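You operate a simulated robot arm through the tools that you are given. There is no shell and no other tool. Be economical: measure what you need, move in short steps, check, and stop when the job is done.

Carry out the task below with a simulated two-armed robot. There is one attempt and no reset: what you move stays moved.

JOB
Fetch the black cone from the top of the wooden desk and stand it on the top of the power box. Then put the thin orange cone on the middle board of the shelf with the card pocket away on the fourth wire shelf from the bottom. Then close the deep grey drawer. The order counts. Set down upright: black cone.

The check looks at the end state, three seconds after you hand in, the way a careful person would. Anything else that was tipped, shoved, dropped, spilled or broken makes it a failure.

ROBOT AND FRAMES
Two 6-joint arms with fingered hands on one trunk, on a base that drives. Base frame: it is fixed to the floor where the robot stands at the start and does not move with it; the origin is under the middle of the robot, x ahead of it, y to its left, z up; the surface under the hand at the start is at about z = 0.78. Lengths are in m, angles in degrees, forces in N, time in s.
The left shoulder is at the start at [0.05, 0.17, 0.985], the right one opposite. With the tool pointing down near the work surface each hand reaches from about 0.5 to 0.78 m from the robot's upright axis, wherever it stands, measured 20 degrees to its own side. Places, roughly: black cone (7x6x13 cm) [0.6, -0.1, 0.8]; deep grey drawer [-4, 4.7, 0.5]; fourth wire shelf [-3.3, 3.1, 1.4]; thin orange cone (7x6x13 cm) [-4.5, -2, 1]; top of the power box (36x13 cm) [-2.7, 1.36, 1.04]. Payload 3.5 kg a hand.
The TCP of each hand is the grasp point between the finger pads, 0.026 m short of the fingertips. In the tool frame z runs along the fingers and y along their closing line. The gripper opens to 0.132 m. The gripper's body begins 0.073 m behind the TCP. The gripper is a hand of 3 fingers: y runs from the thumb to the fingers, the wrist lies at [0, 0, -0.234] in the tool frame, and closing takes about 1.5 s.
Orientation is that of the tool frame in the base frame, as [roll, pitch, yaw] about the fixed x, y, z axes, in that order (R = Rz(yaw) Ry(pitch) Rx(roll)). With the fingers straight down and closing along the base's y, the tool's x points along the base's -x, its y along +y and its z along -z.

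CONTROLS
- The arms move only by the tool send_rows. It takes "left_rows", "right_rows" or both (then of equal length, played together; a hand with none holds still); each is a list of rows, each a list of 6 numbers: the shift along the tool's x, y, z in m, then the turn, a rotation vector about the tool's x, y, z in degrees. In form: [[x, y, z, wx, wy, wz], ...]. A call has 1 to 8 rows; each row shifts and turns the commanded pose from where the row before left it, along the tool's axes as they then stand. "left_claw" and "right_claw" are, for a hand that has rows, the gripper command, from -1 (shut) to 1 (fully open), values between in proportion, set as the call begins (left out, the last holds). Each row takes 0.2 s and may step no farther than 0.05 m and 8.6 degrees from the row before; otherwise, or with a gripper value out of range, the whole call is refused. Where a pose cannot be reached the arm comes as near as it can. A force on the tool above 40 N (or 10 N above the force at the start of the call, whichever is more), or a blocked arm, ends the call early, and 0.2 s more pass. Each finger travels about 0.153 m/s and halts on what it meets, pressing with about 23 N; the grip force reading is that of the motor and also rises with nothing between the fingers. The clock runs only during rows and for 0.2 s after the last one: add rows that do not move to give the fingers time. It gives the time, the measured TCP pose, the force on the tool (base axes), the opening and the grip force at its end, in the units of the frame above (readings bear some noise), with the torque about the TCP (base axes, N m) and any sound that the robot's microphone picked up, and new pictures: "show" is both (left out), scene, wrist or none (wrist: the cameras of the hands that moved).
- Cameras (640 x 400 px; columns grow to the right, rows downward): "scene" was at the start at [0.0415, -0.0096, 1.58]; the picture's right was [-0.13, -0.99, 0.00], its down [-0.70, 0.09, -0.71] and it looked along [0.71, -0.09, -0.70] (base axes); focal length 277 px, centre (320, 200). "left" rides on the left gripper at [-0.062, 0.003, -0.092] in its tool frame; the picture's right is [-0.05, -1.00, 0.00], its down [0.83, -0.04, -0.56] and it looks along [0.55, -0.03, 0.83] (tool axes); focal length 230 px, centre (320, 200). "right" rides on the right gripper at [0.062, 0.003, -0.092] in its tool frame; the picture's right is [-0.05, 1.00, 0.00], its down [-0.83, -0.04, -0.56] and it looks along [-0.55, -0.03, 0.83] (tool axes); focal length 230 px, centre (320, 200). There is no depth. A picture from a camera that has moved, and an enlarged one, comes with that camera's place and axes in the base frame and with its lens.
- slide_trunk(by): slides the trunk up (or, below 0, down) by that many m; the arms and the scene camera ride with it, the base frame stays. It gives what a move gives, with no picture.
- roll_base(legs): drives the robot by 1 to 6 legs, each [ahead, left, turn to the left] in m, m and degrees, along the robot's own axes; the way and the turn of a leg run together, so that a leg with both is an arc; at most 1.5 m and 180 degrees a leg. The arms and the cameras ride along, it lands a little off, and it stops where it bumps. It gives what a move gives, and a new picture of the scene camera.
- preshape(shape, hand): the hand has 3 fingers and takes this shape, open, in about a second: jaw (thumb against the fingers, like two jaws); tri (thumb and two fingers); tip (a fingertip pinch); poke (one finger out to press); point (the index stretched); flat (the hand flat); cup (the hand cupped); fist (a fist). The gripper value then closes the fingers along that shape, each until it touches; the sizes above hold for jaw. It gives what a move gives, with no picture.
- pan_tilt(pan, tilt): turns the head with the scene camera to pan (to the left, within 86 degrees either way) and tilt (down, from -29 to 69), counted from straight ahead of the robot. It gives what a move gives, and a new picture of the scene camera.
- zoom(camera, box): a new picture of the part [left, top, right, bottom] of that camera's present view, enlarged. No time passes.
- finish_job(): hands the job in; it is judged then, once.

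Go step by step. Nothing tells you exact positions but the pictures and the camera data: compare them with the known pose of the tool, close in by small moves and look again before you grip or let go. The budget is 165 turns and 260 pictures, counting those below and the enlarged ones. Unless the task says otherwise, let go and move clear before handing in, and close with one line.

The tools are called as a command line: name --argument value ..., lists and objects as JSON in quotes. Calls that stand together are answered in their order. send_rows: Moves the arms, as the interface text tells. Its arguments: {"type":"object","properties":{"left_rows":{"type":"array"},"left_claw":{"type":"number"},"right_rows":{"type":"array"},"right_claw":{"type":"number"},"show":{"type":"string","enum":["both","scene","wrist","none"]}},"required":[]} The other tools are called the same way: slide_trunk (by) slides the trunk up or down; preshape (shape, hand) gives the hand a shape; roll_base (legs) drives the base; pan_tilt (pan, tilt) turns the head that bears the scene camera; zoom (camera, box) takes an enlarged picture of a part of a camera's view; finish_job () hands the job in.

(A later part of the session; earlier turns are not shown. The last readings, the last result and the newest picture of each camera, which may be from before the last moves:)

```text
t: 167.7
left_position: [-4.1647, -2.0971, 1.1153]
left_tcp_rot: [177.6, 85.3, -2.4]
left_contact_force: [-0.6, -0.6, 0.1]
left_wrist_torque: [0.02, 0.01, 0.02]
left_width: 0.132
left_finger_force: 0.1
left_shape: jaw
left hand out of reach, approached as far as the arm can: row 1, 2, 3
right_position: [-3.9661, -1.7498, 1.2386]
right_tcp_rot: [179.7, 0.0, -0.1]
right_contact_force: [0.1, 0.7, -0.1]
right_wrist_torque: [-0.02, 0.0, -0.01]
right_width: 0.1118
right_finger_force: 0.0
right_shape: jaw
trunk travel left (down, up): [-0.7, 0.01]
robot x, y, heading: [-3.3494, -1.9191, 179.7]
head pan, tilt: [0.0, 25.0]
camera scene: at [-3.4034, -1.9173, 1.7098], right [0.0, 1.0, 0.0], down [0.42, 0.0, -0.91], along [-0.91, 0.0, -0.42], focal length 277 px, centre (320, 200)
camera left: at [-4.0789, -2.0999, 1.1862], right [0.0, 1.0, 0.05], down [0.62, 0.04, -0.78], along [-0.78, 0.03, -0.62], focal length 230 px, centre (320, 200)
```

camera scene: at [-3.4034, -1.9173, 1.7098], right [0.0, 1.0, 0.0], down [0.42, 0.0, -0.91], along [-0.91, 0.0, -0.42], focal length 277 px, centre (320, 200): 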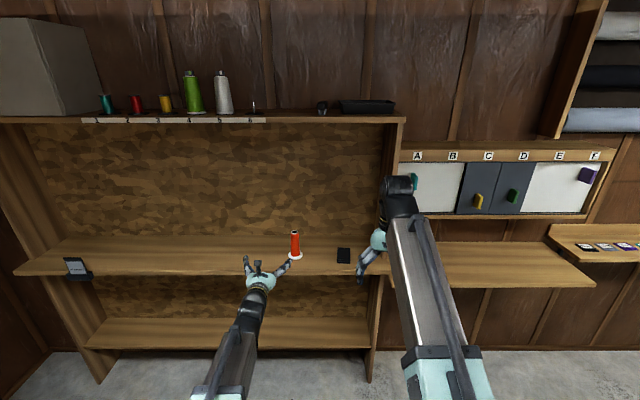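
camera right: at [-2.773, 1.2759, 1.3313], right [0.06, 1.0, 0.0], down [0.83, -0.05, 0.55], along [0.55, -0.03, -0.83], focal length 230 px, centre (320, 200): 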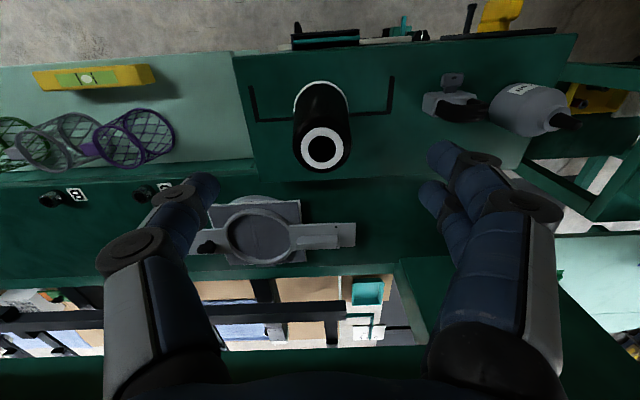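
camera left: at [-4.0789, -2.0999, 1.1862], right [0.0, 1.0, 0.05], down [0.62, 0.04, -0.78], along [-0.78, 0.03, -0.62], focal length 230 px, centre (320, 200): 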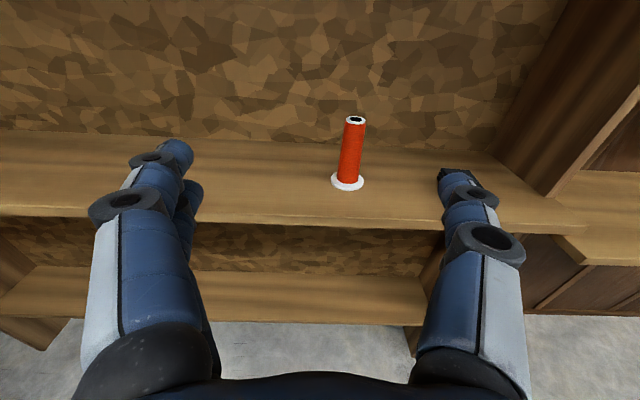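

The hand holds 5° below level, which is fine. I'll absorb that tilt into the command, then shift sideways and lower in front of the board.

send_rows --left_rows '[[0, 0, 0, 0, 4.7, 0], [0.014, -0.02, 0.01, 0, 0, 0], [0.014, -0.02, 0.01, 0, 0, 0], [0.014, -0.02, 0.01, 0, 0, 0], [0, 0, 0, 0, 0, 0]]'

```text
t: 168.9
left_position: [-4.1874, -2.0363, 1.0696]
left_tcp_rot: [178.3, 80.9, -0.6]
left_contact_force: [-1.5, -0.2, 0.6]
left_wrist_torque: [0.01, 0.0, 0.0]
left_width: 0.132
left_finger_force: 0.0
left_shape: jaw
right_position: [-3.9666, -1.7498, 1.2373]
right_tcp_rot: [179.8, 0.1, -0.1]
right_contact_force: [-0.2, 1.1, -0.3]
right_wrist_torque: [-0.04, 0.0, -0.01]
right_width: 0.1119
right_finger_force: 0.1
right_shape: jaw
trunk travel left (down, up): [-0.7, 0.01]
robot x, y, heading: [-3.3522, -1.9186, 180.1]
head pan, tilt: [0.0, 25.0]
camera scene: at [-3.4032, -1.9175, 1.7098], right [0.0, 1.0, 0.0], down [0.42, 0.0, -0.91], along [-0.91, 0.0, -0.42], focal length 277 px, centre (320, 200)
camera left: at [-4.1073, -2.0392, 1.1453], right [-0.03, 1.0, 0.05], down [0.68, 0.05, -0.73], along [-0.73, 0.01, -0.68], focal length 230 px, centre (320, 200)
```

scene: 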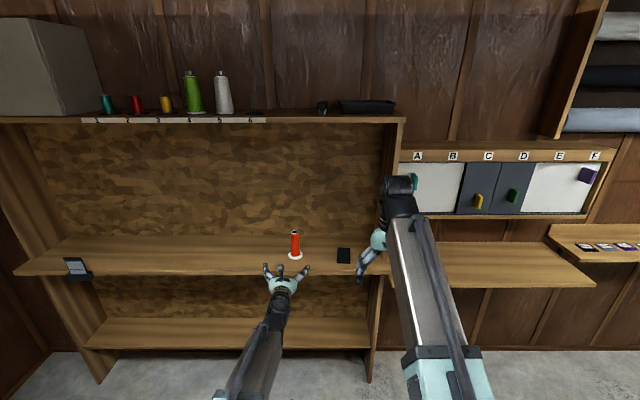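
left: 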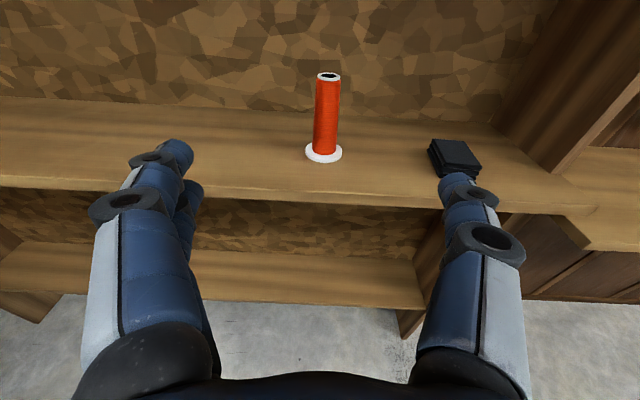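

Cone now centred laterally (y≈-2.035). Level the hand again and advance halfway.

send_rows --left_rows '[[0.004, 0, 0.03, 0, -4, 0], [0.004, 0, 0.03, 0, -4, 0], [0, 0, 0, 0, 0, 0]]'

```text
t: 169.7
left_position: [-4.2476, -2.04, 1.0534]
left_tcp_rot: [165.6, 88.9, -13.3]
left_contact_force: [-0.2, -0.4, 0.8]
left_wrist_torque: [0.0, 0.0, 0.0]
left_width: 0.1319
left_finger_force: 0.1
left_shape: jaw
right_position: [-3.9673, -1.7496, 1.2374]
right_tcp_rot: [179.8, 0.0, -0.1]
right_contact_force: [0.6, -1.2, 0.2]
right_wrist_torque: [0.03, 0.04, -0.01]
right_width: 0.1117
right_finger_force: 0.1
right_shape: jaw
trunk travel left (down, up): [-0.7, 0.01]
robot x, y, heading: [-3.3504, -1.9163, 180.0]
head pan, tilt: [0.0, 25.0]
camera scene: at [-3.4031, -1.9174, 1.7098], right [0.0, 1.0, 0.0], down [0.42, 0.0, -0.91], along [-0.91, 0.0, -0.42], focal length 277 px, centre (320, 200)
camera left: at [-4.1571, -2.0406, 1.1178], right [-0.02, 1.0, 0.05], down [0.57, 0.05, -0.82], along [-0.82, 0.01, -0.57], focal length 230 px, centre (320, 200)
```

scene: 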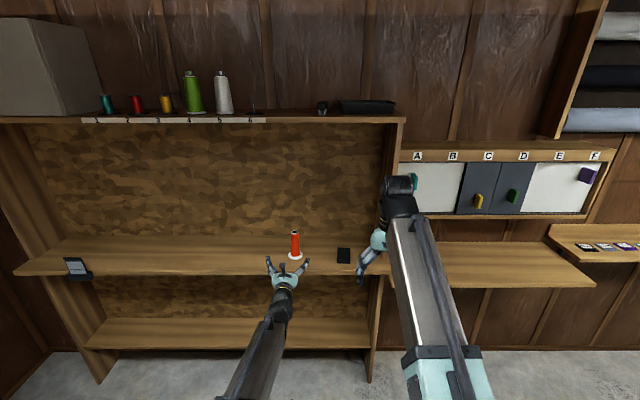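
left: 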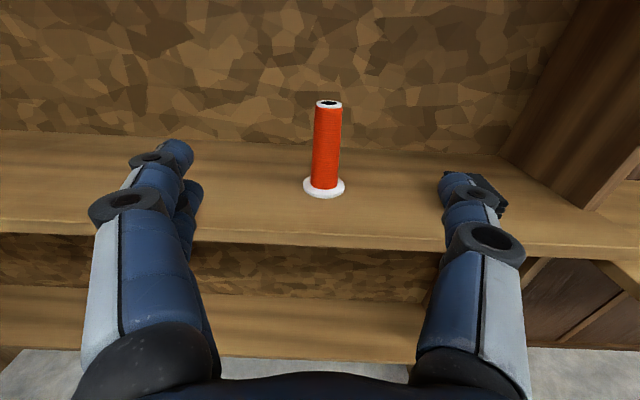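

Level now. Advance 0.135 m so the cone sits at the grasp point, still open.

send_rows --left_rows '[[0, 0, 0.03, 0, 0, 0], [0, 0, 0.03, 0, 0, 0], [0, 0, 0.03, 0, 0, 0], [0, 0, 0.025, 0, 0, 0], [0, 0, 0.02, 0, 0, 0], [0, 0, 0, 0, 0, 0]]'

```text
t: 171.1
left_position: [-4.3136, -2.0431, 1.0613]
left_tcp_rot: [165.3, 89.0, -13.5]
left_contact_force: [-0.2, -0.1, 0.2]
left_wrist_torque: [-0.02, 0.0, -0.02]
left_width: 0.132
left_finger_force: 0.1
left_shape: jaw
left hand out of reach, approached as far as the arm can: row 3, 4, 5
right_position: [-3.9682, -1.7501, 1.2376]
right_tcp_rot: [179.7, 0.0, -0.1]
right_contact_force: [-0.7, -0.3, -0.6]
right_wrist_torque: [0.01, -0.01, -0.01]
right_width: 0.1121
right_finger_force: 0.1
right_shape: jaw
trunk travel left (down, up): [-0.7, 0.01]
robot x, y, heading: [-3.3511, -1.9189, 179.7]
head pan, tilt: [0.0, 25.0]
camera scene: at [-3.4035, -1.9173, 1.7098], right [0.0, 1.0, 0.0], down [0.42, 0.0, -0.91], along [-0.91, 0.0, -0.42], focal length 277 px, centre (320, 200)
camera left: at [-4.2235, -2.0442, 1.1256], right [-0.02, 1.0, 0.05], down [0.57, 0.05, -0.82], along [-0.82, 0.01, -0.57], focal length 230 px, centre (320, 200)
```

scene: 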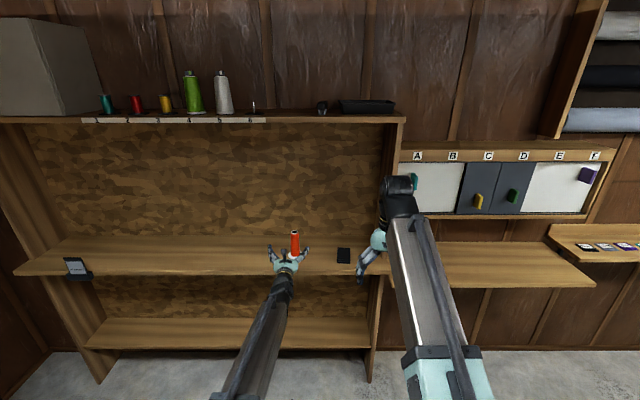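
left: 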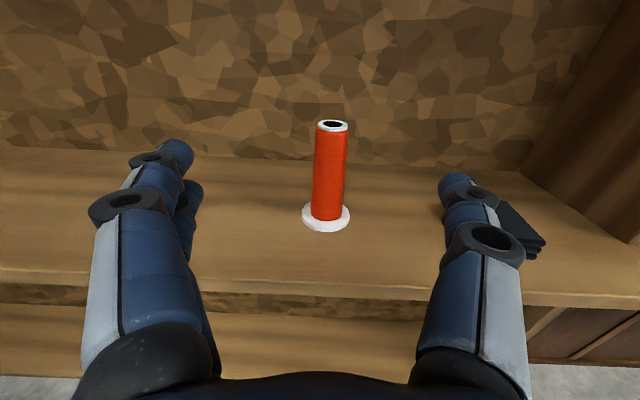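

Arm is at its limit; I'll make up the remaining ~7 cm with the base.

roll_base --legs '[[0.07, 0, 0]]'

send_rows --left_rows '[[0.005, 0, 0, 0, 0, 0]]' --show "wrist"

```text
t: 172.1
left_position: [-4.3846, -2.0418, 1.0593]
left_tcp_rot: [166.5, 88.8, -12.4]
left_contact_force: [-0.6, 0.2, -0.4]
left_wrist_torque: [-0.03, 0.01, -0.02]
left_width: 0.1318
left_finger_force: 0.0
left_shape: jaw
right_position: [-4.04, -1.75, 1.2378]
right_tcp_rot: [179.8, -0.1, -0.2]
right_contact_force: [0.1, -0.3, 0.0]
right_wrist_torque: [-0.01, -0.03, -0.02]
right_width: 0.1121
right_finger_force: 0.0
right_shape: jaw
trunk travel left (down, up): [-0.7, 0.01]
robot x, y, heading: [-3.4245, -1.917, 180.0]
head pan, tilt: [0.0, 25.0]
camera scene: at [-3.4761, -1.9172, 1.7097], right [0.0, 1.0, 0.0], down [0.42, 0.0, -0.91], along [-0.91, 0.0, -0.42], focal length 277 px, centre (320, 200)
```

scene: 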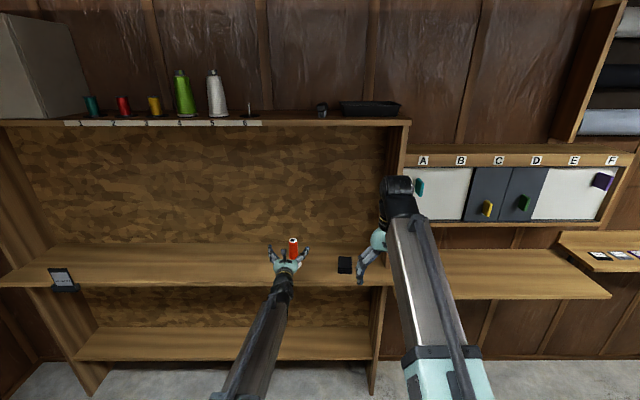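

```text
t: 172.5
left_position: [-4.3826, -2.0408, 1.0566]
left_tcp_rot: [166.9, 88.9, -12.1]
left_contact_force: [-0.3, -0.2, 0.5]
left_wrist_torque: [0.01, 0.04, 0.0]
left_width: 0.1317
left_finger_force: 0.0
left_shape: jaw
right_position: [-4.0389, -1.7498, 1.2382]
right_tcp_rot: [179.8, -0.1, -0.1]
right_contact_force: [-0.4, -0.1, -0.8]
right_wrist_torque: [0.01, 0.0, 0.0]
right_width: 0.1121
right_finger_force: 0.0
right_shape: jaw
trunk travel left (down, up): [-0.7, 0.01]
robot x, y, heading: [-3.4216, -1.9206, 180.2]
head pan, tilt: [0.0, 25.0]
camera left: at [-4.2929, -2.0433, 1.1201], right [-0.02, 1.0, 0.05], down [0.57, 0.05, -0.82], along [-0.82, 0.01, -0.57], focal length 230 px, centre (320, 200)
```

left: 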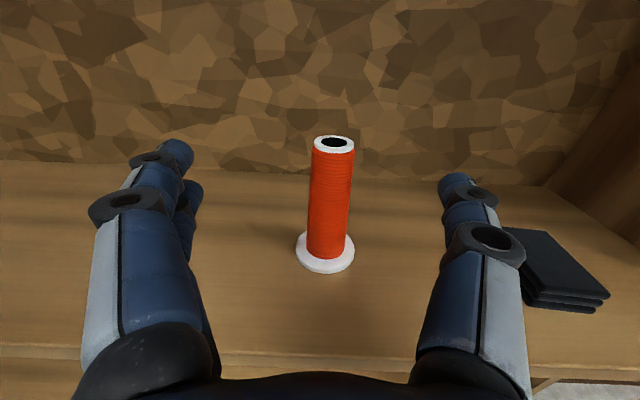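

zoom --camera "scene" --box '[240, 220, 360, 295]'

```text
5.33 times, centred on (300, 258) of scene
camera zoom: at [-3.4743, -1.9172, 1.7098], right [0.0, 1.0, 0.0], down [0.42, 0.0, -0.91], along [-0.91, 0.0, -0.42], focal length 1478 px, centre (427, -107)
```

zoom: 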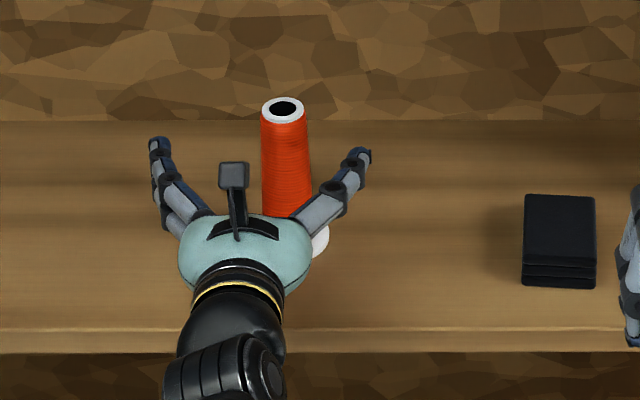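

The cone is ~2 cm ahead of the grasp point and ~1 cm to the right. Small correction: base forward 2 cm, hand down 1 cm and right 0.8 cm.

roll_base --legs '[[0.022, 0, 0]]'

send_rows --left_rows '[[0.006, -0.005, 0, 0, 0, 0], [0.006, -0.004, 0, 0, 0, 0], [0, 0, 0, 0, 0, 0]]' --show "wrist"

```text
t: 173.3
left_position: [-4.4081, -2.0422, 1.0553]
left_tcp_rot: [167.2, 88.7, -12.0]
left_contact_force: [-1.0, -0.4, -0.6]
left_wrist_torque: [0.0, 0.05, -0.01]
left_width: 0.132
left_finger_force: 0.0
left_shape: jaw
right_position: [-4.0618, -1.7489, 1.2376]
right_tcp_rot: [179.8, -0.1, -0.3]
right_contact_force: [0.1, 0.2, 0.0]
right_wrist_torque: [-0.01, -0.06, -0.02]
right_width: 0.1118
right_finger_force: 0.1
right_shape: jaw
trunk travel left (down, up): [-0.7, 0.01]
robot x, y, heading: [-3.4462, -1.9191, 180.0]
head pan, tilt: [0.0, 25.0]
camera scene: at [-3.4991, -1.9171, 1.7097], right [0.0, 1.0, 0.0], down [0.42, 0.0, -0.91], along [-0.91, 0.0, -0.42], focal length 277 px, centre (320, 200)
```

scene: 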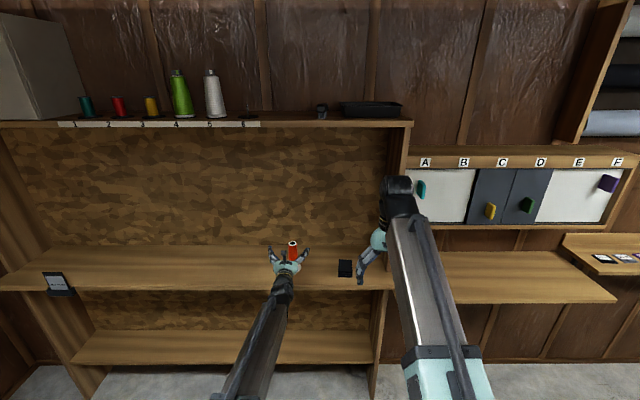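

```text
t: 174.1
left_position: [-4.4015, -2.0326, 1.0452]
left_tcp_rot: [165.9, 88.7, -13.0]
left_contact_force: [0.0, 0.1, 0.3]
left_wrist_torque: [-0.01, 0.02, -0.01]
left_width: 0.1318
left_finger_force: 0.0
left_shape: jaw
left hand out of reach, approached as far as the arm can: row 2
right_position: [-4.0603, -1.7493, 1.2393]
right_tcp_rot: [179.8, -0.1, -0.2]
right_contact_force: [-0.6, -0.3, -0.9]
right_wrist_torque: [-0.01, -0.03, -0.04]
right_width: 0.112
right_finger_force: 0.1
right_shape: jaw
trunk travel left (down, up): [-0.7, 0.01]
robot x, y, heading: [-3.4445, -1.9176, 179.9]
head pan, tilt: [0.0, 25.0]
camera left: at [-4.3117, -2.0348, 1.1095], right [-0.02, 1.0, 0.05], down [0.57, 0.05, -0.82], along [-0.82, 0.01, -0.57], focal length 230 px, centre (320, 200)
```

left: 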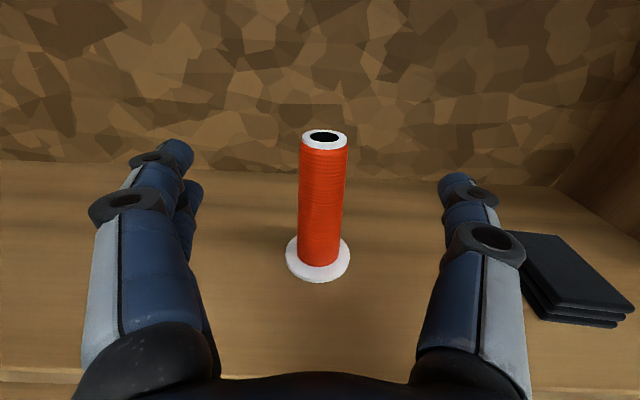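

Well centred now. One more 1.5 cm forward with the base, then close.

roll_base --legs '[[0.015, 0, 0]]'

send_rows --left_rows '[[0, 0, 0, 0, 0, 0], [0, 0, 0, 0, 0, 0], [0, 0, 0, 0, 0, 0], [0, 0, 0, 0, 0, 0], [0, 0, 0, 0, 0, 0], [0, 0, 0, 0, 0, 0], [0, 0, 0, 0, 0, 0], [0, 0, 0, 0, 0, 0]]' --left_claw -1 --show "wrist"

```text
t: 174.9
left_position: [-4.4189, -2.0341, 1.0444]
left_tcp_rot: [166.8, 88.7, -12.2]
left_contact_force: [-1.1, 0.0, 0.4]
left_wrist_torque: [-0.01, 0.01, 0.0]
left_width: 0.1319
left_finger_force: 0.0
left_shape: jaw
right_position: [-4.0768, -1.7505, 1.2388]
right_tcp_rot: [179.8, -0.1, -0.1]
right_contact_force: [-0.2, -0.3, 0.3]
right_wrist_torque: [0.0, -0.06, 0.01]
right_width: 0.112
right_finger_force: 0.0
right_shape: jaw
trunk travel left (down, up): [-0.7, 0.01]
robot x, y, heading: [-3.4608, -1.9167, 180.0]
head pan, tilt: [0.0, 25.0]
camera scene: at [-3.5135, -1.9171, 1.7098], right [0.0, 1.0, 0.0], down [0.42, 0.0, -0.91], along [-0.91, 0.0, -0.42], focal length 277 px, centre (320, 200)
```

scene: 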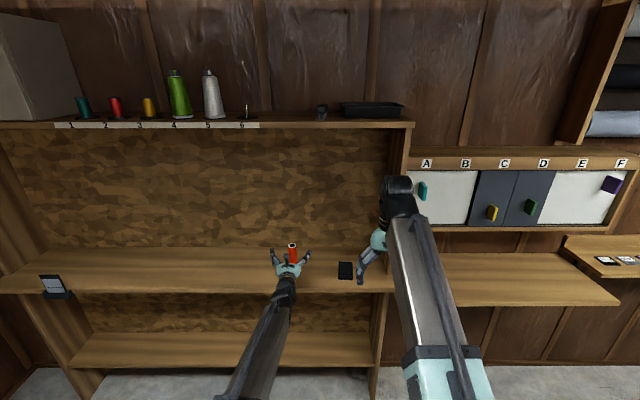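

```text
t: 176.7
left_position: [-4.4171, -2.0336, 1.0454]
left_tcp_rot: [166.0, 88.8, -13.0]
left_contact_force: [0.0, -0.1, -0.6]
left_wrist_torque: [0.02, 0.0, -0.03]
left_width: 0.0002
left_finger_force: 23.0
left_shape: jaw
right_position: [-4.0755, -1.75, 1.2392]
right_tcp_rot: [179.8, 0.0, -0.2]
right_contact_force: [-0.6, 0.9, 0.5]
right_wrist_torque: [0.0, -0.01, -0.01]
right_width: 0.1118
right_finger_force: 0.0
right_shape: jaw
trunk travel left (down, up): [-0.7, 0.01]
robot x, y, heading: [-3.4552, -1.9212, 179.9]
head pan, tilt: [0.0, 25.0]
camera left: at [-4.327, -2.0346, 1.1097], right [-0.02, 1.0, 0.05], down [0.57, 0.05, -0.82], along [-0.82, 0.01, -0.57], focal length 230 px, centre (320, 200)
```

left: 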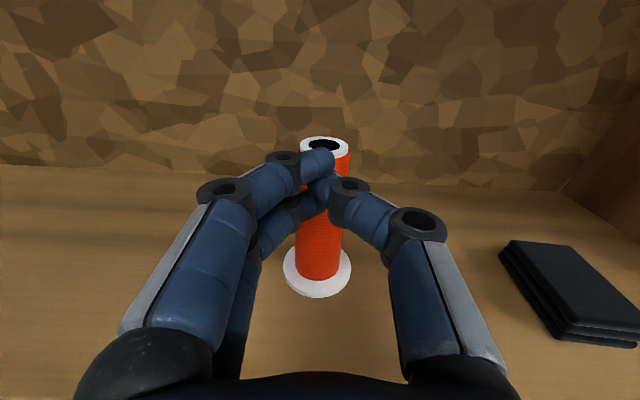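

The fingers closed just in front of the cone without touching it: the cone is really ~4.5 cm further (x≈-4.463) and the board lower (z≈0.935). Reopen, lower by the trunk 4.5 cm, and look.

send_rows --left_rows '[[0, 0, 0, 0, 0, 0], [0, 0, 0, 0, 0, 0], [0, 0, 0, 0, 0, 0], [0, 0, 0, 0, 0, 0], [0, 0, 0, 0, 0, 0], [0, 0, 0, 0, 0, 0]]' --left_claw 1 --show "none"

slide_trunk --by -0.045

roll_base --legs '[[0.03, 0, 0]]'

send_rows --left_rows '[[0, 0, 0, 0, 0, 0]]' --show "wrist"

```text
t: 178.1
left_position: [-4.4172, -2.0338, 1.0448]
left_tcp_rot: [165.8, 88.9, -13.1]
left_contact_force: [-0.4, 0.0, 0.4]
left_wrist_torque: [0.02, 0.03, -0.01]
left_width: 0.1318
left_finger_force: 0.0
left_shape: jaw
right_position: [-4.0758, -1.7494, 1.2383]
right_tcp_rot: [179.9, -0.1, -0.2]
right_contact_force: [0.4, -0.9, -0.1]
right_wrist_torque: [0.01, 0.03, 0.03]
right_width: 0.112
right_finger_force: 0.1
right_shape: jaw
trunk travel left (down, up): [-0.7, 0.01]
robot x, y, heading: [-3.4603, -1.9197, 180.0]
head pan, tilt: [0.0, 25.0]
```

```text
t: 179.0
left_position: [-4.4159, -2.0336, 1.0011]
left_tcp_rot: [165.8, 88.8, -13.2]
left_contact_force: [-0.7, 1.1, 0.7]
left_wrist_torque: [0.05, 0.03, 0.02]
left_width: 0.1318
left_finger_force: 0.1
left_shape: jaw
right_position: [-4.0755, -1.7487, 1.1936]
right_tcp_rot: [179.8, 0.0, -0.2]
right_contact_force: [0.4, -0.1, -0.1]
right_wrist_torque: [-0.02, 0.01, 0.02]
right_width: 0.1121
right_finger_force: 0.1
right_shape: jaw
trunk travel left (down, up): [-0.655, 0.055]
robot x, y, heading: [-3.4579, -1.9198, 180.1]
head pan, tilt: [0.0, 25.0]
```

```text
t: 179.8
left_position: [-4.4488, -2.0329, 0.9983]
left_tcp_rot: [167.3, 88.7, -11.7]
left_contact_force: [-0.9, -0.9, 0.0]
left_wrist_torque: [0.0, 0.01, -0.01]
left_width: 0.1318
left_finger_force: 0.0
left_shape: jaw
right_position: [-4.1056, -1.7484, 1.1924]
right_tcp_rot: [179.8, -0.2, -0.2]
right_contact_force: [0.2, 0.3, -0.2]
right_wrist_torque: [-0.02, -0.04, 0.01]
right_width: 0.1117
right_finger_force: 0.1
right_shape: jaw
trunk travel left (down, up): [-0.655, 0.055]
robot x, y, heading: [-3.4895, -1.9187, 179.9]
head pan, tilt: [0.0, 25.0]
camera scene: at [-3.544, -1.917, 1.6647], right [0.0, 1.0, 0.0], down [0.42, 0.0, -0.91], along [-0.91, 0.0, -0.42], focal length 277 px, centre (320, 200)
```

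scene: 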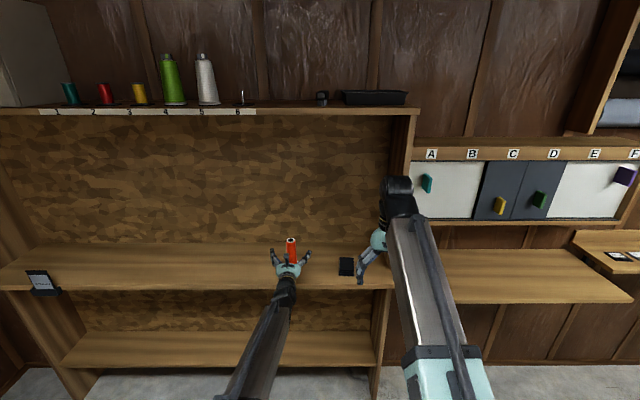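

```text
t: 180.2
left_position: [-4.4474, -2.0327, 1.0005]
left_tcp_rot: [166.2, 88.8, -12.9]
left_contact_force: [-0.4, 0.0, -0.3]
left_wrist_torque: [0.01, 0.01, 0.05]
left_width: 0.132
left_finger_force: 0.2
left_shape: jaw
right_position: [-4.1048, -1.7492, 1.1927]
right_tcp_rot: [179.8, 0.0, -0.3]
right_contact_force: [-0.8, -0.1, 0.4]
right_wrist_torque: [0.03, -0.03, 0.01]
right_width: 0.1123
right_finger_force: 0.1
right_shape: jaw
trunk travel left (down, up): [-0.655, 0.055]
robot x, y, heading: [-3.4883, -1.9176, 179.7]
head pan, tilt: [0.0, 25.0]
camera left: at [-4.3571, -2.0342, 1.064], right [-0.02, 1.0, 0.05], down [0.57, 0.05, -0.82], along [-0.82, 0.01, -0.57], focal length 230 px, centre (320, 200)
```

left: 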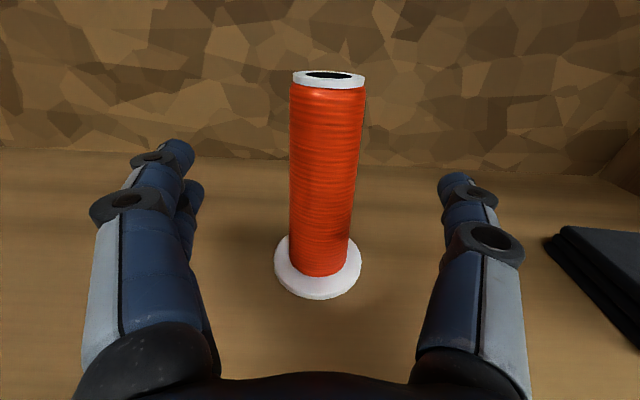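

Triangulation agrees: cone axis x≈-4.46, y≈-2.03, base z≈0.94. Advance 1.3 cm more and close.

roll_base --legs '[[0.014, 0, 0]]'

send_rows --left_rows '[[0, 0, 0, 0, 0, 0], [0, 0, 0, 0, 0, 0], [0, 0, 0, 0, 0, 0], [0, 0, 0, 0, 0, 0], [0, 0, 0, 0, 0, 0], [0, 0, 0, 0, 0, 0], [0, 0, 0, 0, 0, 0], [0, 0, 0, 0, 0, 0]]' --left_claw -1 --show "wrist"

```text
t: 181.0
left_position: [-4.4622, -2.0323, 0.9996]
left_tcp_rot: [167.1, 88.7, -12.0]
left_contact_force: [-0.6, 1.1, -1.0]
left_wrist_torque: [-0.02, 0.03, -0.02]
left_width: 0.1318
left_finger_force: 0.0
left_shape: jaw
right_position: [-4.1207, -1.7498, 1.1917]
right_tcp_rot: [179.8, -0.2, -0.2]
right_contact_force: [-0.5, -0.3, -0.6]
right_wrist_torque: [0.03, -0.05, -0.01]
right_width: 0.1123
right_finger_force: 0.0
right_shape: jaw
trunk travel left (down, up): [-0.655, 0.055]
robot x, y, heading: [-3.5046, -1.9187, 179.9]
head pan, tilt: [0.0, 25.0]
camera scene: at [-3.5571, -1.9169, 1.6647], right [0.0, 1.0, 0.0], down [0.42, 0.0, -0.91], along [-0.91, 0.0, -0.42], focal length 277 px, centre (320, 200)
```

scene: 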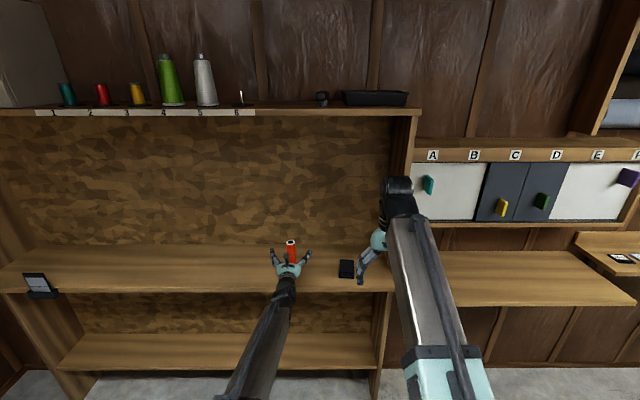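

```text
t: 182.8
left_position: [-4.4615, -2.0337, 1.0004]
left_tcp_rot: [165.9, 88.8, -12.9]
left_contact_force: [0.1, 0.0, 0.1]
left_wrist_torque: [-0.03, 0.03, 0.01]
left_width: 0.0401
left_finger_force: 22.5
left_shape: jaw
right_position: [-4.1186, -1.7488, 1.1931]
right_tcp_rot: [179.8, 0.0, -0.2]
right_contact_force: [0.9, 0.1, -0.1]
right_wrist_torque: [0.01, -0.02, 0.02]
right_width: 0.1121
right_finger_force: 0.0
right_shape: jaw
trunk travel left (down, up): [-0.655, 0.055]
robot x, y, heading: [-3.5044, -1.9123, 179.8]
head pan, tilt: [0.0, 25.0]
camera left: at [-4.3706, -2.0342, 1.0647], right [-0.02, 1.0, 0.05], down [0.57, 0.05, -0.82], along [-0.82, 0.01, -0.57], focal length 230 px, centre (320, 200)
```

left: 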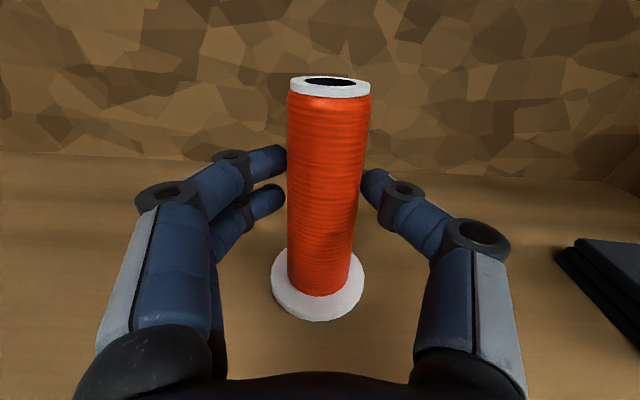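

Gripped at 4 cm. Lift with the trunk 5 cm, then reverse out.

slide_trunk --by 0.05

roll_base --legs '[[-0.35, 0, 0]]'

send_rows --left_rows '[[0, 0, 0, 0, 0, 0]]' --show "wrist"

```text
t: 183.7
left_position: [-4.46, -2.0327, 1.0506]
left_tcp_rot: [166.3, 88.8, -12.7]
left_contact_force: [-0.2, -0.5, -1.6]
left_wrist_torque: [-0.01, 0.01, 0.01]
left_width: 0.0397
left_finger_force: 23.0
left_shape: jaw
right_position: [-4.1191, -1.7488, 1.2443]
right_tcp_rot: [179.8, 0.0, -0.2]
right_contact_force: [-1.1, -1.0, 0.2]
right_wrist_torque: [-0.02, -0.01, 0.05]
right_width: 0.112
right_finger_force: 0.1
right_shape: jaw
trunk travel left (down, up): [-0.705, 0.005]
robot x, y, heading: [-3.5029, -1.9178, 179.8]
head pan, tilt: [0.0, 25.0]
```

```text
t: 186.0
left_position: [-4.1069, -2.0315, 1.0514]
left_tcp_rot: [165.5, 88.9, -13.7]
left_contact_force: [1.3, 0.6, 0.1]
left_wrist_torque: [0.01, 0.01, -0.02]
left_width: 0.0399
left_finger_force: 23.2
left_shape: jaw
right_position: [-3.7624, -1.7494, 1.2436]
right_tcp_rot: [179.7, -0.1, -0.3]
right_contact_force: [-0.3, -0.1, -0.1]
right_wrist_torque: [0.0, 0.02, -0.01]
right_width: 0.1121
right_finger_force: 0.1
right_shape: jaw
trunk travel left (down, up): [-0.705, 0.005]
robot x, y, heading: [-3.1485, -1.9184, 179.8]
head pan, tilt: [0.0, 25.0]
camera scene: at [-3.1992, -1.9184, 1.7149], right [0.01, 1.0, 0.0], down [0.42, 0.0, -0.91], along [-0.91, 0.01, -0.42], focal length 277 px, centre (320, 200)
```

scene: 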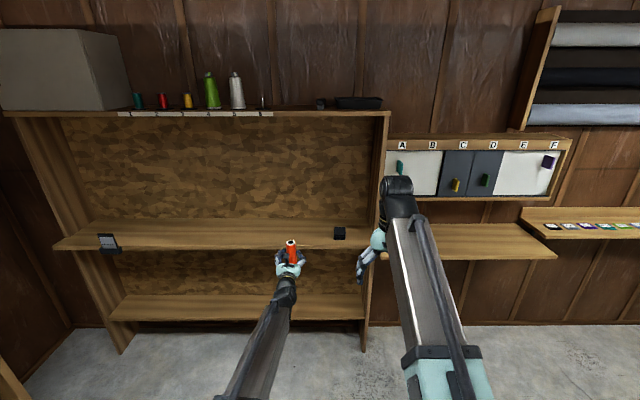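

```text
t: 186.4
left_position: [-4.1069, -2.0317, 1.0511]
left_tcp_rot: [165.8, 88.8, -13.3]
left_contact_force: [0.5, 0.3, -0.5]
left_wrist_torque: [-0.02, 0.0, -0.01]
left_width: 0.0397
left_finger_force: 22.9
left_shape: jaw
right_position: [-3.7645, -1.7487, 1.2437]
right_tcp_rot: [179.9, 0.0, -0.4]
right_contact_force: [-0.4, 0.1, -0.6]
right_wrist_torque: [0.03, 0.04, -0.02]
right_width: 0.112
right_finger_force: 0.1
right_shape: jaw
trunk travel left (down, up): [-0.705, 0.005]
robot x, y, heading: [-3.1499, -1.9194, 179.6]
head pan, tilt: [0.0, 25.0]
camera left: at [-4.0166, -2.0331, 1.1147], right [-0.02, 1.0, 0.05], down [0.57, 0.05, -0.82], along [-0.82, 0.01, -0.57], focal length 230 px, centre (320, 200)
```

left: 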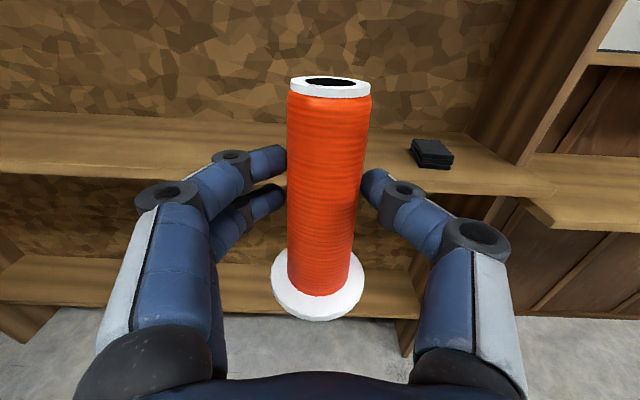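

Orange cone is held. I'll sidestep away from the wooden table, turn right to +y, recentre in the aisle and drive to the rack.

roll_base --legs '[[0, 0.5, 0], [0, 0, -89.7], [0, 0.38, 0], [1.5, 0, 0], [1.5, 0, 0], [0.5, 0, 0]]'

pan_tilt --pan 0 --tilt 15

```text
t: 211.5
left_position: [-3.7463, 2.0103, 1.0507]
left_tcp_rot: [166.6, 88.8, -101.2]
left_contact_force: [-0.3, -0.2, 0.5]
left_wrist_torque: [-0.03, -0.03, 0.04]
left_width: 0.0393
left_finger_force: 22.9
left_shape: jaw
right_position: [-3.4559, 1.6737, 1.244]
right_tcp_rot: [179.8, -0.1, -89.1]
right_contact_force: [-0.8, 0.1, 0.2]
right_wrist_torque: [-0.01, 0.03, 0.05]
right_width: 0.112
right_finger_force: 0.0
right_shape: jaw
trunk travel left (down, up): [-0.705, 0.005]
robot x, y, heading: [-3.6151, 1.0558, 91.0]
head pan, tilt: [0.0, 25.0]
camera scene: at [-3.6134, 1.1077, 1.7148], right [1.0, 0.02, 0.0], down [0.01, -0.42, -0.91], along [-0.02, 0.91, -0.42], focal length 277 px, centre (320, 200)
```

scene: 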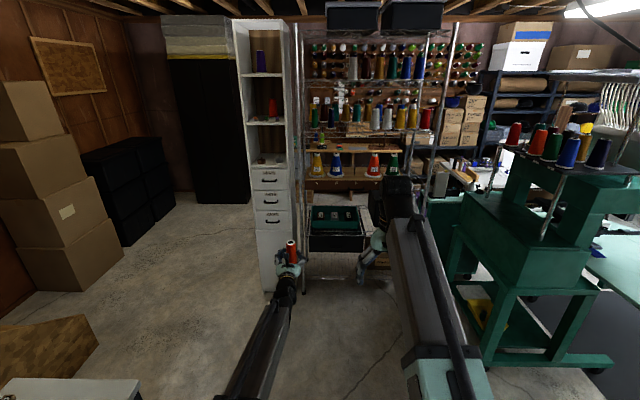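

```text
t: 212.2
left_position: [-3.7463, 2.0082, 1.0507]
left_tcp_rot: [166.0, 88.8, -101.9]
left_contact_force: [-0.6, -0.8, -0.3]
left_wrist_torque: [-0.02, -0.01, 0.01]
left_width: 0.0396
left_finger_force: 22.9
left_shape: jaw
right_position: [-3.4554, 1.6717, 1.2437]
right_tcp_rot: [179.8, 0.0, -89.0]
right_contact_force: [0.0, 0.1, 0.0]
right_wrist_torque: [0.02, -0.02, 0.03]
right_width: 0.1121
right_finger_force: 0.1
right_shape: jaw
trunk travel left (down, up): [-0.705, 0.005]
robot x, y, heading: [-3.6094, 1.05, 91.0]
head pan, tilt: [0.0, 15.0]
camera scene: at [-3.6135, 1.1076, 1.731], right [1.0, 0.02, 0.0], down [0.0, -0.26, -0.97], along [-0.02, 0.97, -0.26], focal length 277 px, centre (320, 200)
```

scene: 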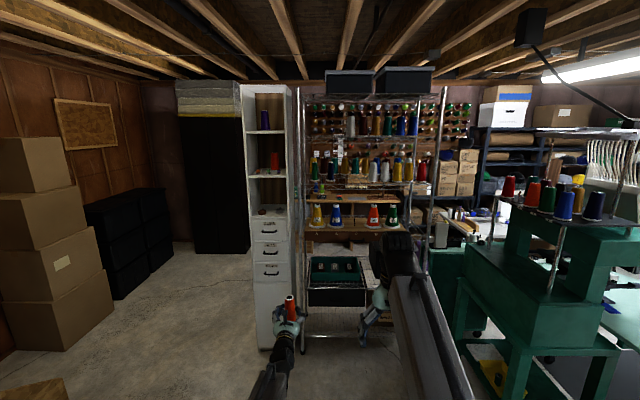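

zoom --camera "scene" --box '[290, 90, 450, 190]'

```text
4.00 times, centred on (370, 140) of scene
camera zoom: at [-3.6135, 1.1076, 1.731], right [1.0, 0.02, 0.0], down [0.0, -0.26, -0.97], along [-0.02, 0.97, -0.26], focal length 1108 px, centre (120, 440)
```

zoom: 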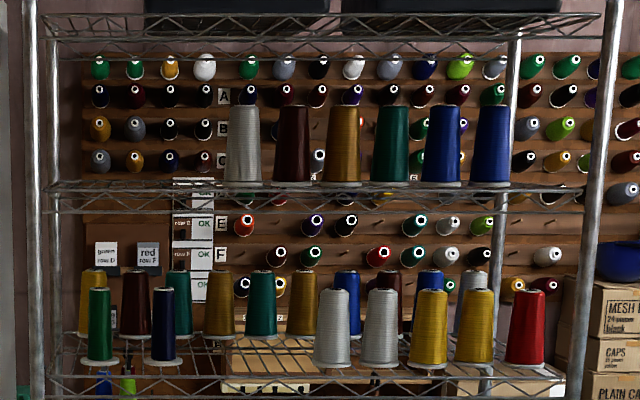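

The free gap on shelf 4 is centred near x≈-3.43, front row y≈2.97, shelf z≈1.37, opening up to 1.62. I raise the left hand here in free space (pulling it in) and retract the right hand.

send_rows --left_rows '[[-0.045, 0, -0.015, 0, 0, 0], [-0.045, 0, -0.015, 0, 0, 0], [-0.045, 0, -0.015, 0, 0, 0], [-0.045, 0, -0.015, 0, 0, 0], [-0.045, 0, -0.015, 0, 0, 0], [-0.045, 0, -0.015, 0, 0, 0], [-0.045, 0, -0.015, 0, 0, 0], [-0.045, 0, -0.015, 0, 0, 0]]' --right_rows '[[0.012, 0, 0.01, 0, 0, 0], [0.012, 0, 0.01, 0, 0, 0], [0.012, 0, 0.01, 0, 0, 0], [0.012, 0, 0.01, 0, 0, 0], [0.012, 0, 0.01, 0, 0, 0], [0.012, 0, 0.01, 0, 0, 0], [0.012, 0, 0.01, 0, 0, 0], [0.012, 0, 0.01, 0, 0, 0]]'

```text
t: 214.0
left_position: [-3.7397, 1.8932, 1.4127]
left_tcp_rot: [166.4, 88.8, -101.5]
left_contact_force: [-1.2, 0.2, 0.4]
left_wrist_torque: [-0.03, -0.02, 0.04]
left_width: 0.0392
left_finger_force: 22.7
left_shape: jaw
right_position: [-3.4546, 1.5767, 1.163]
right_tcp_rot: [179.8, 0.0, -89.2]
right_contact_force: [-0.4, 0.4, -0.6]
right_wrist_torque: [-0.02, -0.02, 0.0]
right_width: 0.112
right_finger_force: 0.1
right_shape: jaw
trunk travel left (down, up): [-0.705, 0.005]
robot x, y, heading: [-3.6134, 1.055, 90.9]
head pan, tilt: [0.0, 15.0]
camera scene: at [-3.6133, 1.107, 1.7311], right [1.0, 0.02, 0.0], down [0.0, -0.26, -0.97], along [-0.02, 0.97, -0.26], focal length 277 px, centre (320, 200)
camera right: at [-3.4582, 1.5143, 1.2559], right [-1.0, 0.04, 0.0], down [0.03, 0.83, 0.55], along [0.02, 0.55, -0.83], focal length 230 px, centre (320, 200)
camera left: at [-3.7405, 1.8033, 1.4766], right [1.0, 0.04, 0.05], down [0.06, -0.57, -0.82], along [0.0, 0.82, -0.57], focal length 230 px, centre (320, 200)
```

scene: 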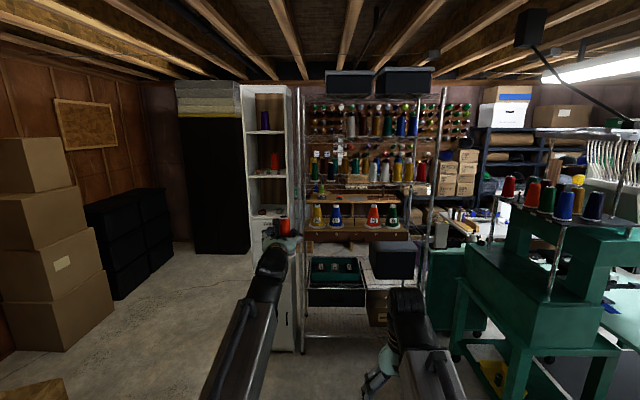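
right: 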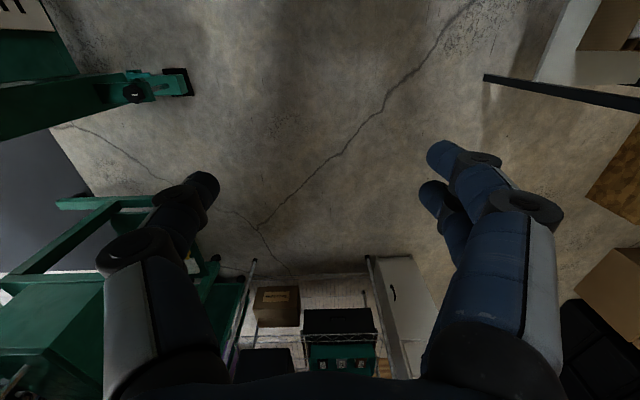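
left: 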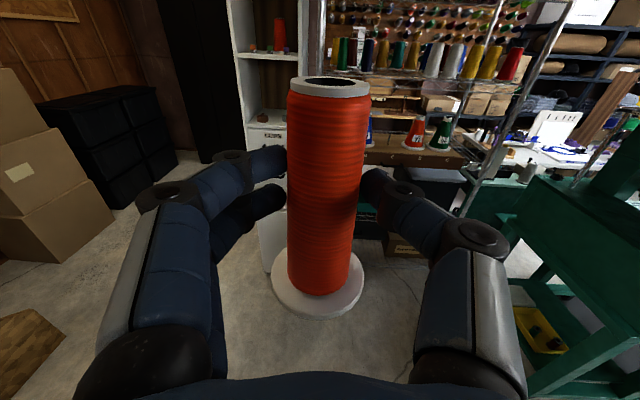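

Left hand raised cleanly. Go up another 5 cm, drive ahead 0.8 m and sidestep right 0.3 m, staying short of the rack.

send_rows --left_rows '[[-0.03, 0, 0, 0, 0, 0], [-0.025, 0, 0, 0, 0, 0], [0, 0, 0, 0, 0, 0]]' --show "none"

roll_base --legs '[[0, 0, -0.9], [0.75, 0, 0], [0, -0.3, 0]]'

send_rows --left_rows '[[0, 0, 0, 0, 0, 0]]' --show "wrist"

zoom --camera "scene" --box '[160, 50, 480, 250]'

```text
t: 214.8
left_position: [-3.7398, 1.8962, 1.4675]
left_tcp_rot: [167.1, 88.7, -100.9]
left_contact_force: [0.3, 0.2, 0.0]
left_wrist_torque: [-0.02, -0.01, 0.01]
left_width: 0.039
left_finger_force: 23.1
left_shape: jaw
right_position: [-3.4562, 1.5752, 1.1639]
right_tcp_rot: [179.7, 0.0, -89.0]
right_contact_force: [-0.1, 0.0, -0.7]
right_wrist_torque: [-0.03, -0.04, 0.0]
right_width: 0.1123
right_finger_force: 0.1
right_shape: jaw
trunk travel left (down, up): [-0.705, 0.005]
robot x, y, heading: [-3.6084, 1.0512, 91.0]
head pan, tilt: [0.0, 15.0]
```

```text
t: 220.9
left_position: [-3.4125, 2.6581, 1.4684]
left_tcp_rot: [163.4, 88.8, -106.0]
left_contact_force: [-0.5, 0.5, -0.3]
left_wrist_torque: [0.01, -0.03, 0.03]
left_width: 0.0389
left_finger_force: 23.2
left_shape: jaw
right_position: [-3.1361, 2.3314, 1.1625]
right_tcp_rot: [179.7, 0.0, -90.7]
right_contact_force: [0.3, 0.5, 0.6]
right_wrist_torque: [-0.02, 0.02, 0.0]
right_width: 0.1118
right_finger_force: 0.0
right_shape: jaw
trunk travel left (down, up): [-0.705, 0.005]
robot x, y, heading: [-3.3109, 1.8111, 89.3]
head pan, tilt: [0.0, 15.0]
camera scene: at [-3.3076, 1.866, 1.7311], right [1.0, -0.01, 0.0], down [0.0, -0.26, -0.97], along [0.01, 0.97, -0.26], focal length 277 px, centre (320, 200)
```

scene: 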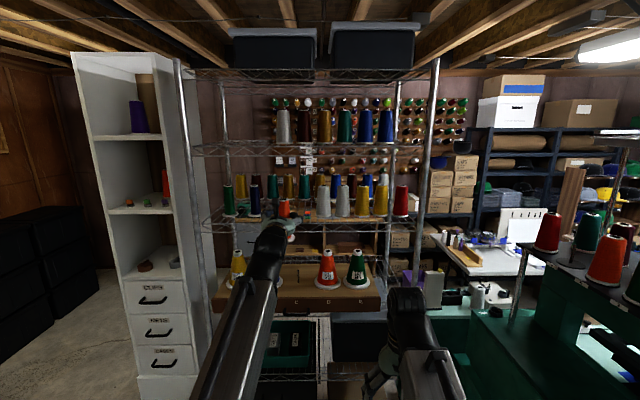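

```text
t: 221.3
left_position: [-3.4129, 2.6568, 1.4678]
left_tcp_rot: [166.3, 88.9, -103.1]
left_contact_force: [-0.1, 0.9, -0.4]
left_wrist_torque: [-0.01, 0.01, -0.02]
left_width: 0.0389
left_finger_force: 23.0
left_shape: jaw
right_position: [-3.1388, 2.3313, 1.1629]
right_tcp_rot: [179.9, 0.0, -90.7]
right_contact_force: [-0.2, -0.3, 0.0]
right_wrist_torque: [0.0, 0.01, 0.0]
right_width: 0.1121
right_finger_force: 0.1
right_shape: jaw
trunk travel left (down, up): [-0.705, 0.005]
robot x, y, heading: [-3.312, 1.8132, 89.7]
head pan, tilt: [0.0, 15.0]
camera left: at [-3.4165, 2.5665, 1.5312], right [1.0, 0.01, 0.05], down [0.04, -0.57, -0.82], along [0.02, 0.82, -0.57], focal length 230 px, centre (320, 200)
```

left: 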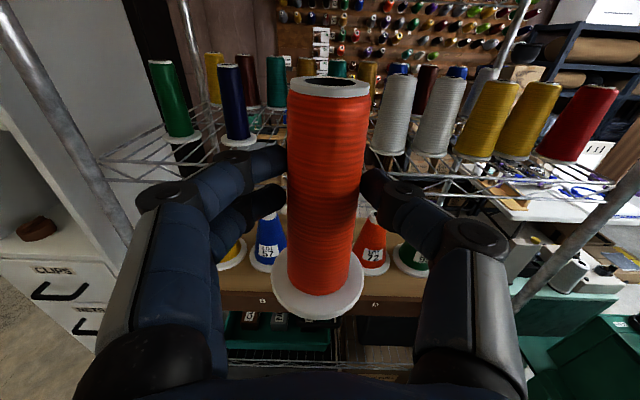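

```text
2.00 times, centred on (320, 150) of scene
camera zoom: at [-3.3088, 1.866, 1.7311], right [1.0, -0.01, 0.0], down [0.0, -0.26, -0.97], along [0.01, 0.97, -0.26], focal length 554 px, centre (320, 300)
```

zoom: 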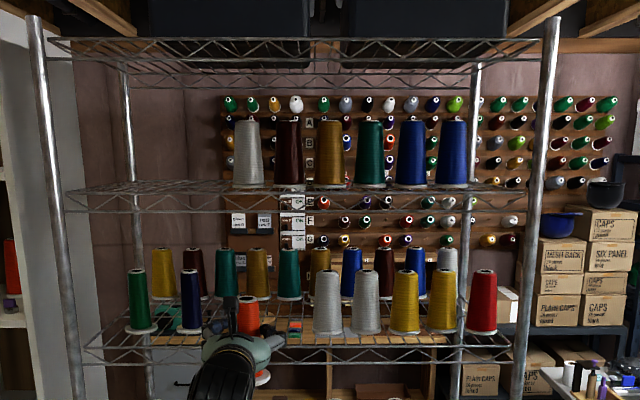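

Triangulated: free slot centre ≈[-3.42, 2.92], shelf z≈1.39; the hand is already aligned at x=-3.413. Raise 3 cm and advance halfway.

send_rows --left_rows '[[-0.03, 0, 0, 0, 0, 0], [0, 0, 0, 0, 0, 0]]' --show "none"

roll_base --legs '[[0.14, 0, 0.3]]'

send_rows --left_rows '[[0, 0, 0, 0, 0, 0]]' --show "wrist"

zoom --camera "scene" --box '[200, 120, 420, 260]'

```text
t: 221.9
left_position: [-3.4137, 2.6584, 1.4987]
left_tcp_rot: [165.0, 88.8, -104.4]
left_contact_force: [-0.5, -0.6, -0.2]
left_wrist_torque: [0.0, -0.04, -0.01]
left_width: 0.0391
left_finger_force: 22.9
left_shape: jaw
right_position: [-3.1384, 2.33, 1.1631]
right_tcp_rot: [179.8, -0.1, -90.8]
right_contact_force: [0.5, 0.4, 0.2]
right_wrist_torque: [0.0, 0.0, 0.01]
right_width: 0.1121
right_finger_force: 0.0
right_shape: jaw
trunk travel left (down, up): [-0.705, 0.005]
robot x, y, heading: [-3.3076, 1.8093, 89.4]
head pan, tilt: [0.0, 15.0]
```

```text
t: 223.2
left_position: [-3.4143, 2.799, 1.4964]
left_tcp_rot: [166.8, 88.6, -102.4]
left_contact_force: [0.0, 0.8, -1.1]
left_wrist_torque: [0.0, -0.01, -0.04]
left_width: 0.0393
left_finger_force: 23.1
left_shape: jaw
right_position: [-3.1396, 2.4719, 1.1613]
right_tcp_rot: [179.8, -0.1, -90.5]
right_contact_force: [-0.2, 1.3, 0.0]
right_wrist_torque: [-0.02, -0.02, 0.01]
right_width: 0.112
right_finger_force: 0.0
right_shape: jaw
trunk travel left (down, up): [-0.705, 0.005]
robot x, y, heading: [-3.3105, 1.952, 89.8]
head pan, tilt: [0.0, 15.0]
camera scene: at [-3.3082, 2.0087, 1.7309], right [1.0, -0.01, 0.0], down [0.0, -0.26, -0.97], along [0.01, 0.97, -0.26], focal length 277 px, centre (320, 200)
```

scene: 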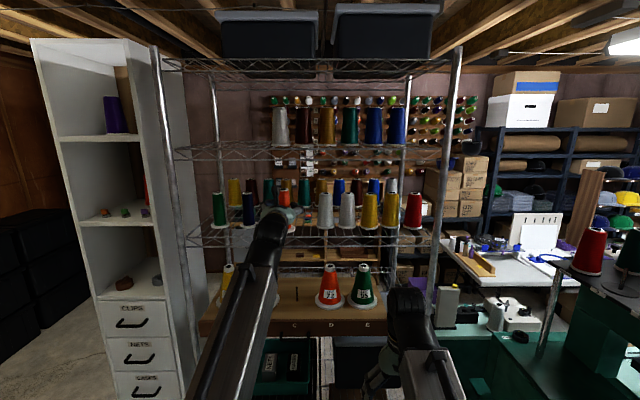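

```text
t: 223.6
left_position: [-3.4138, 2.7983, 1.497]
left_tcp_rot: [165.3, 88.8, -103.9]
left_contact_force: [-0.3, 1.0, 0.1]
left_wrist_torque: [0.01, 0.01, -0.02]
left_width: 0.039
left_finger_force: 22.8
left_shape: jaw
right_position: [-3.139, 2.4717, 1.1633]
right_tcp_rot: [179.8, -0.1, -90.5]
right_contact_force: [-0.4, 0.1, 0.7]
right_wrist_torque: [-0.01, -0.01, -0.02]
right_width: 0.112
right_finger_force: 0.0
right_shape: jaw
trunk travel left (down, up): [-0.705, 0.005]
robot x, y, heading: [-3.3097, 1.9523, 89.5]
head pan, tilt: [0.0, 15.0]
camera left: at [-3.4175, 2.7066, 1.5619], right [1.0, 0.02, 0.05], down [0.05, -0.57, -0.82], along [0.01, 0.82, -0.57], focal length 230 px, centre (320, 200)
```

left: 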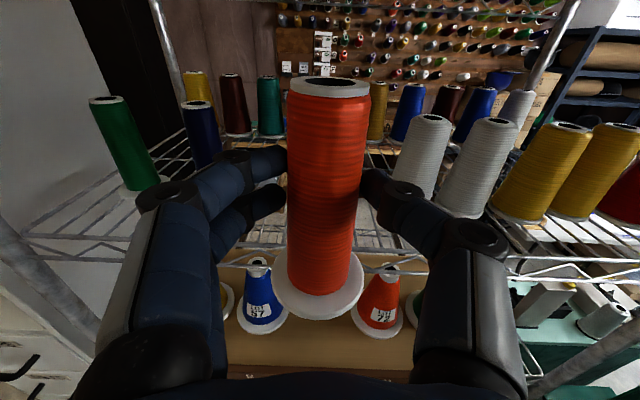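

```text
2.86 times, centred on (310, 190) of scene
camera zoom: at [-3.3082, 2.0066, 1.731], right [1.0, -0.01, 0.0], down [0.0, -0.26, -0.97], along [0.01, 0.97, -0.26], focal length 792 px, centre (349, 229)
```

zoom: 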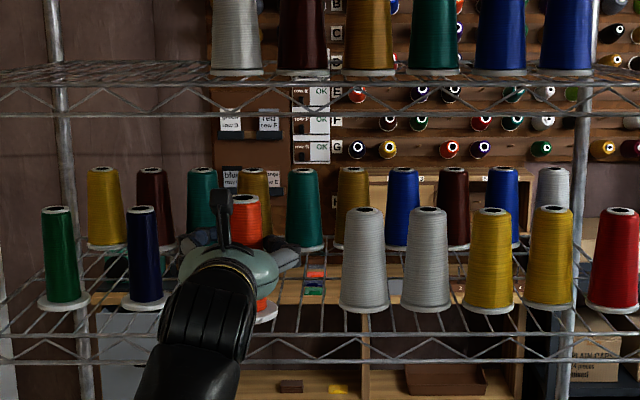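

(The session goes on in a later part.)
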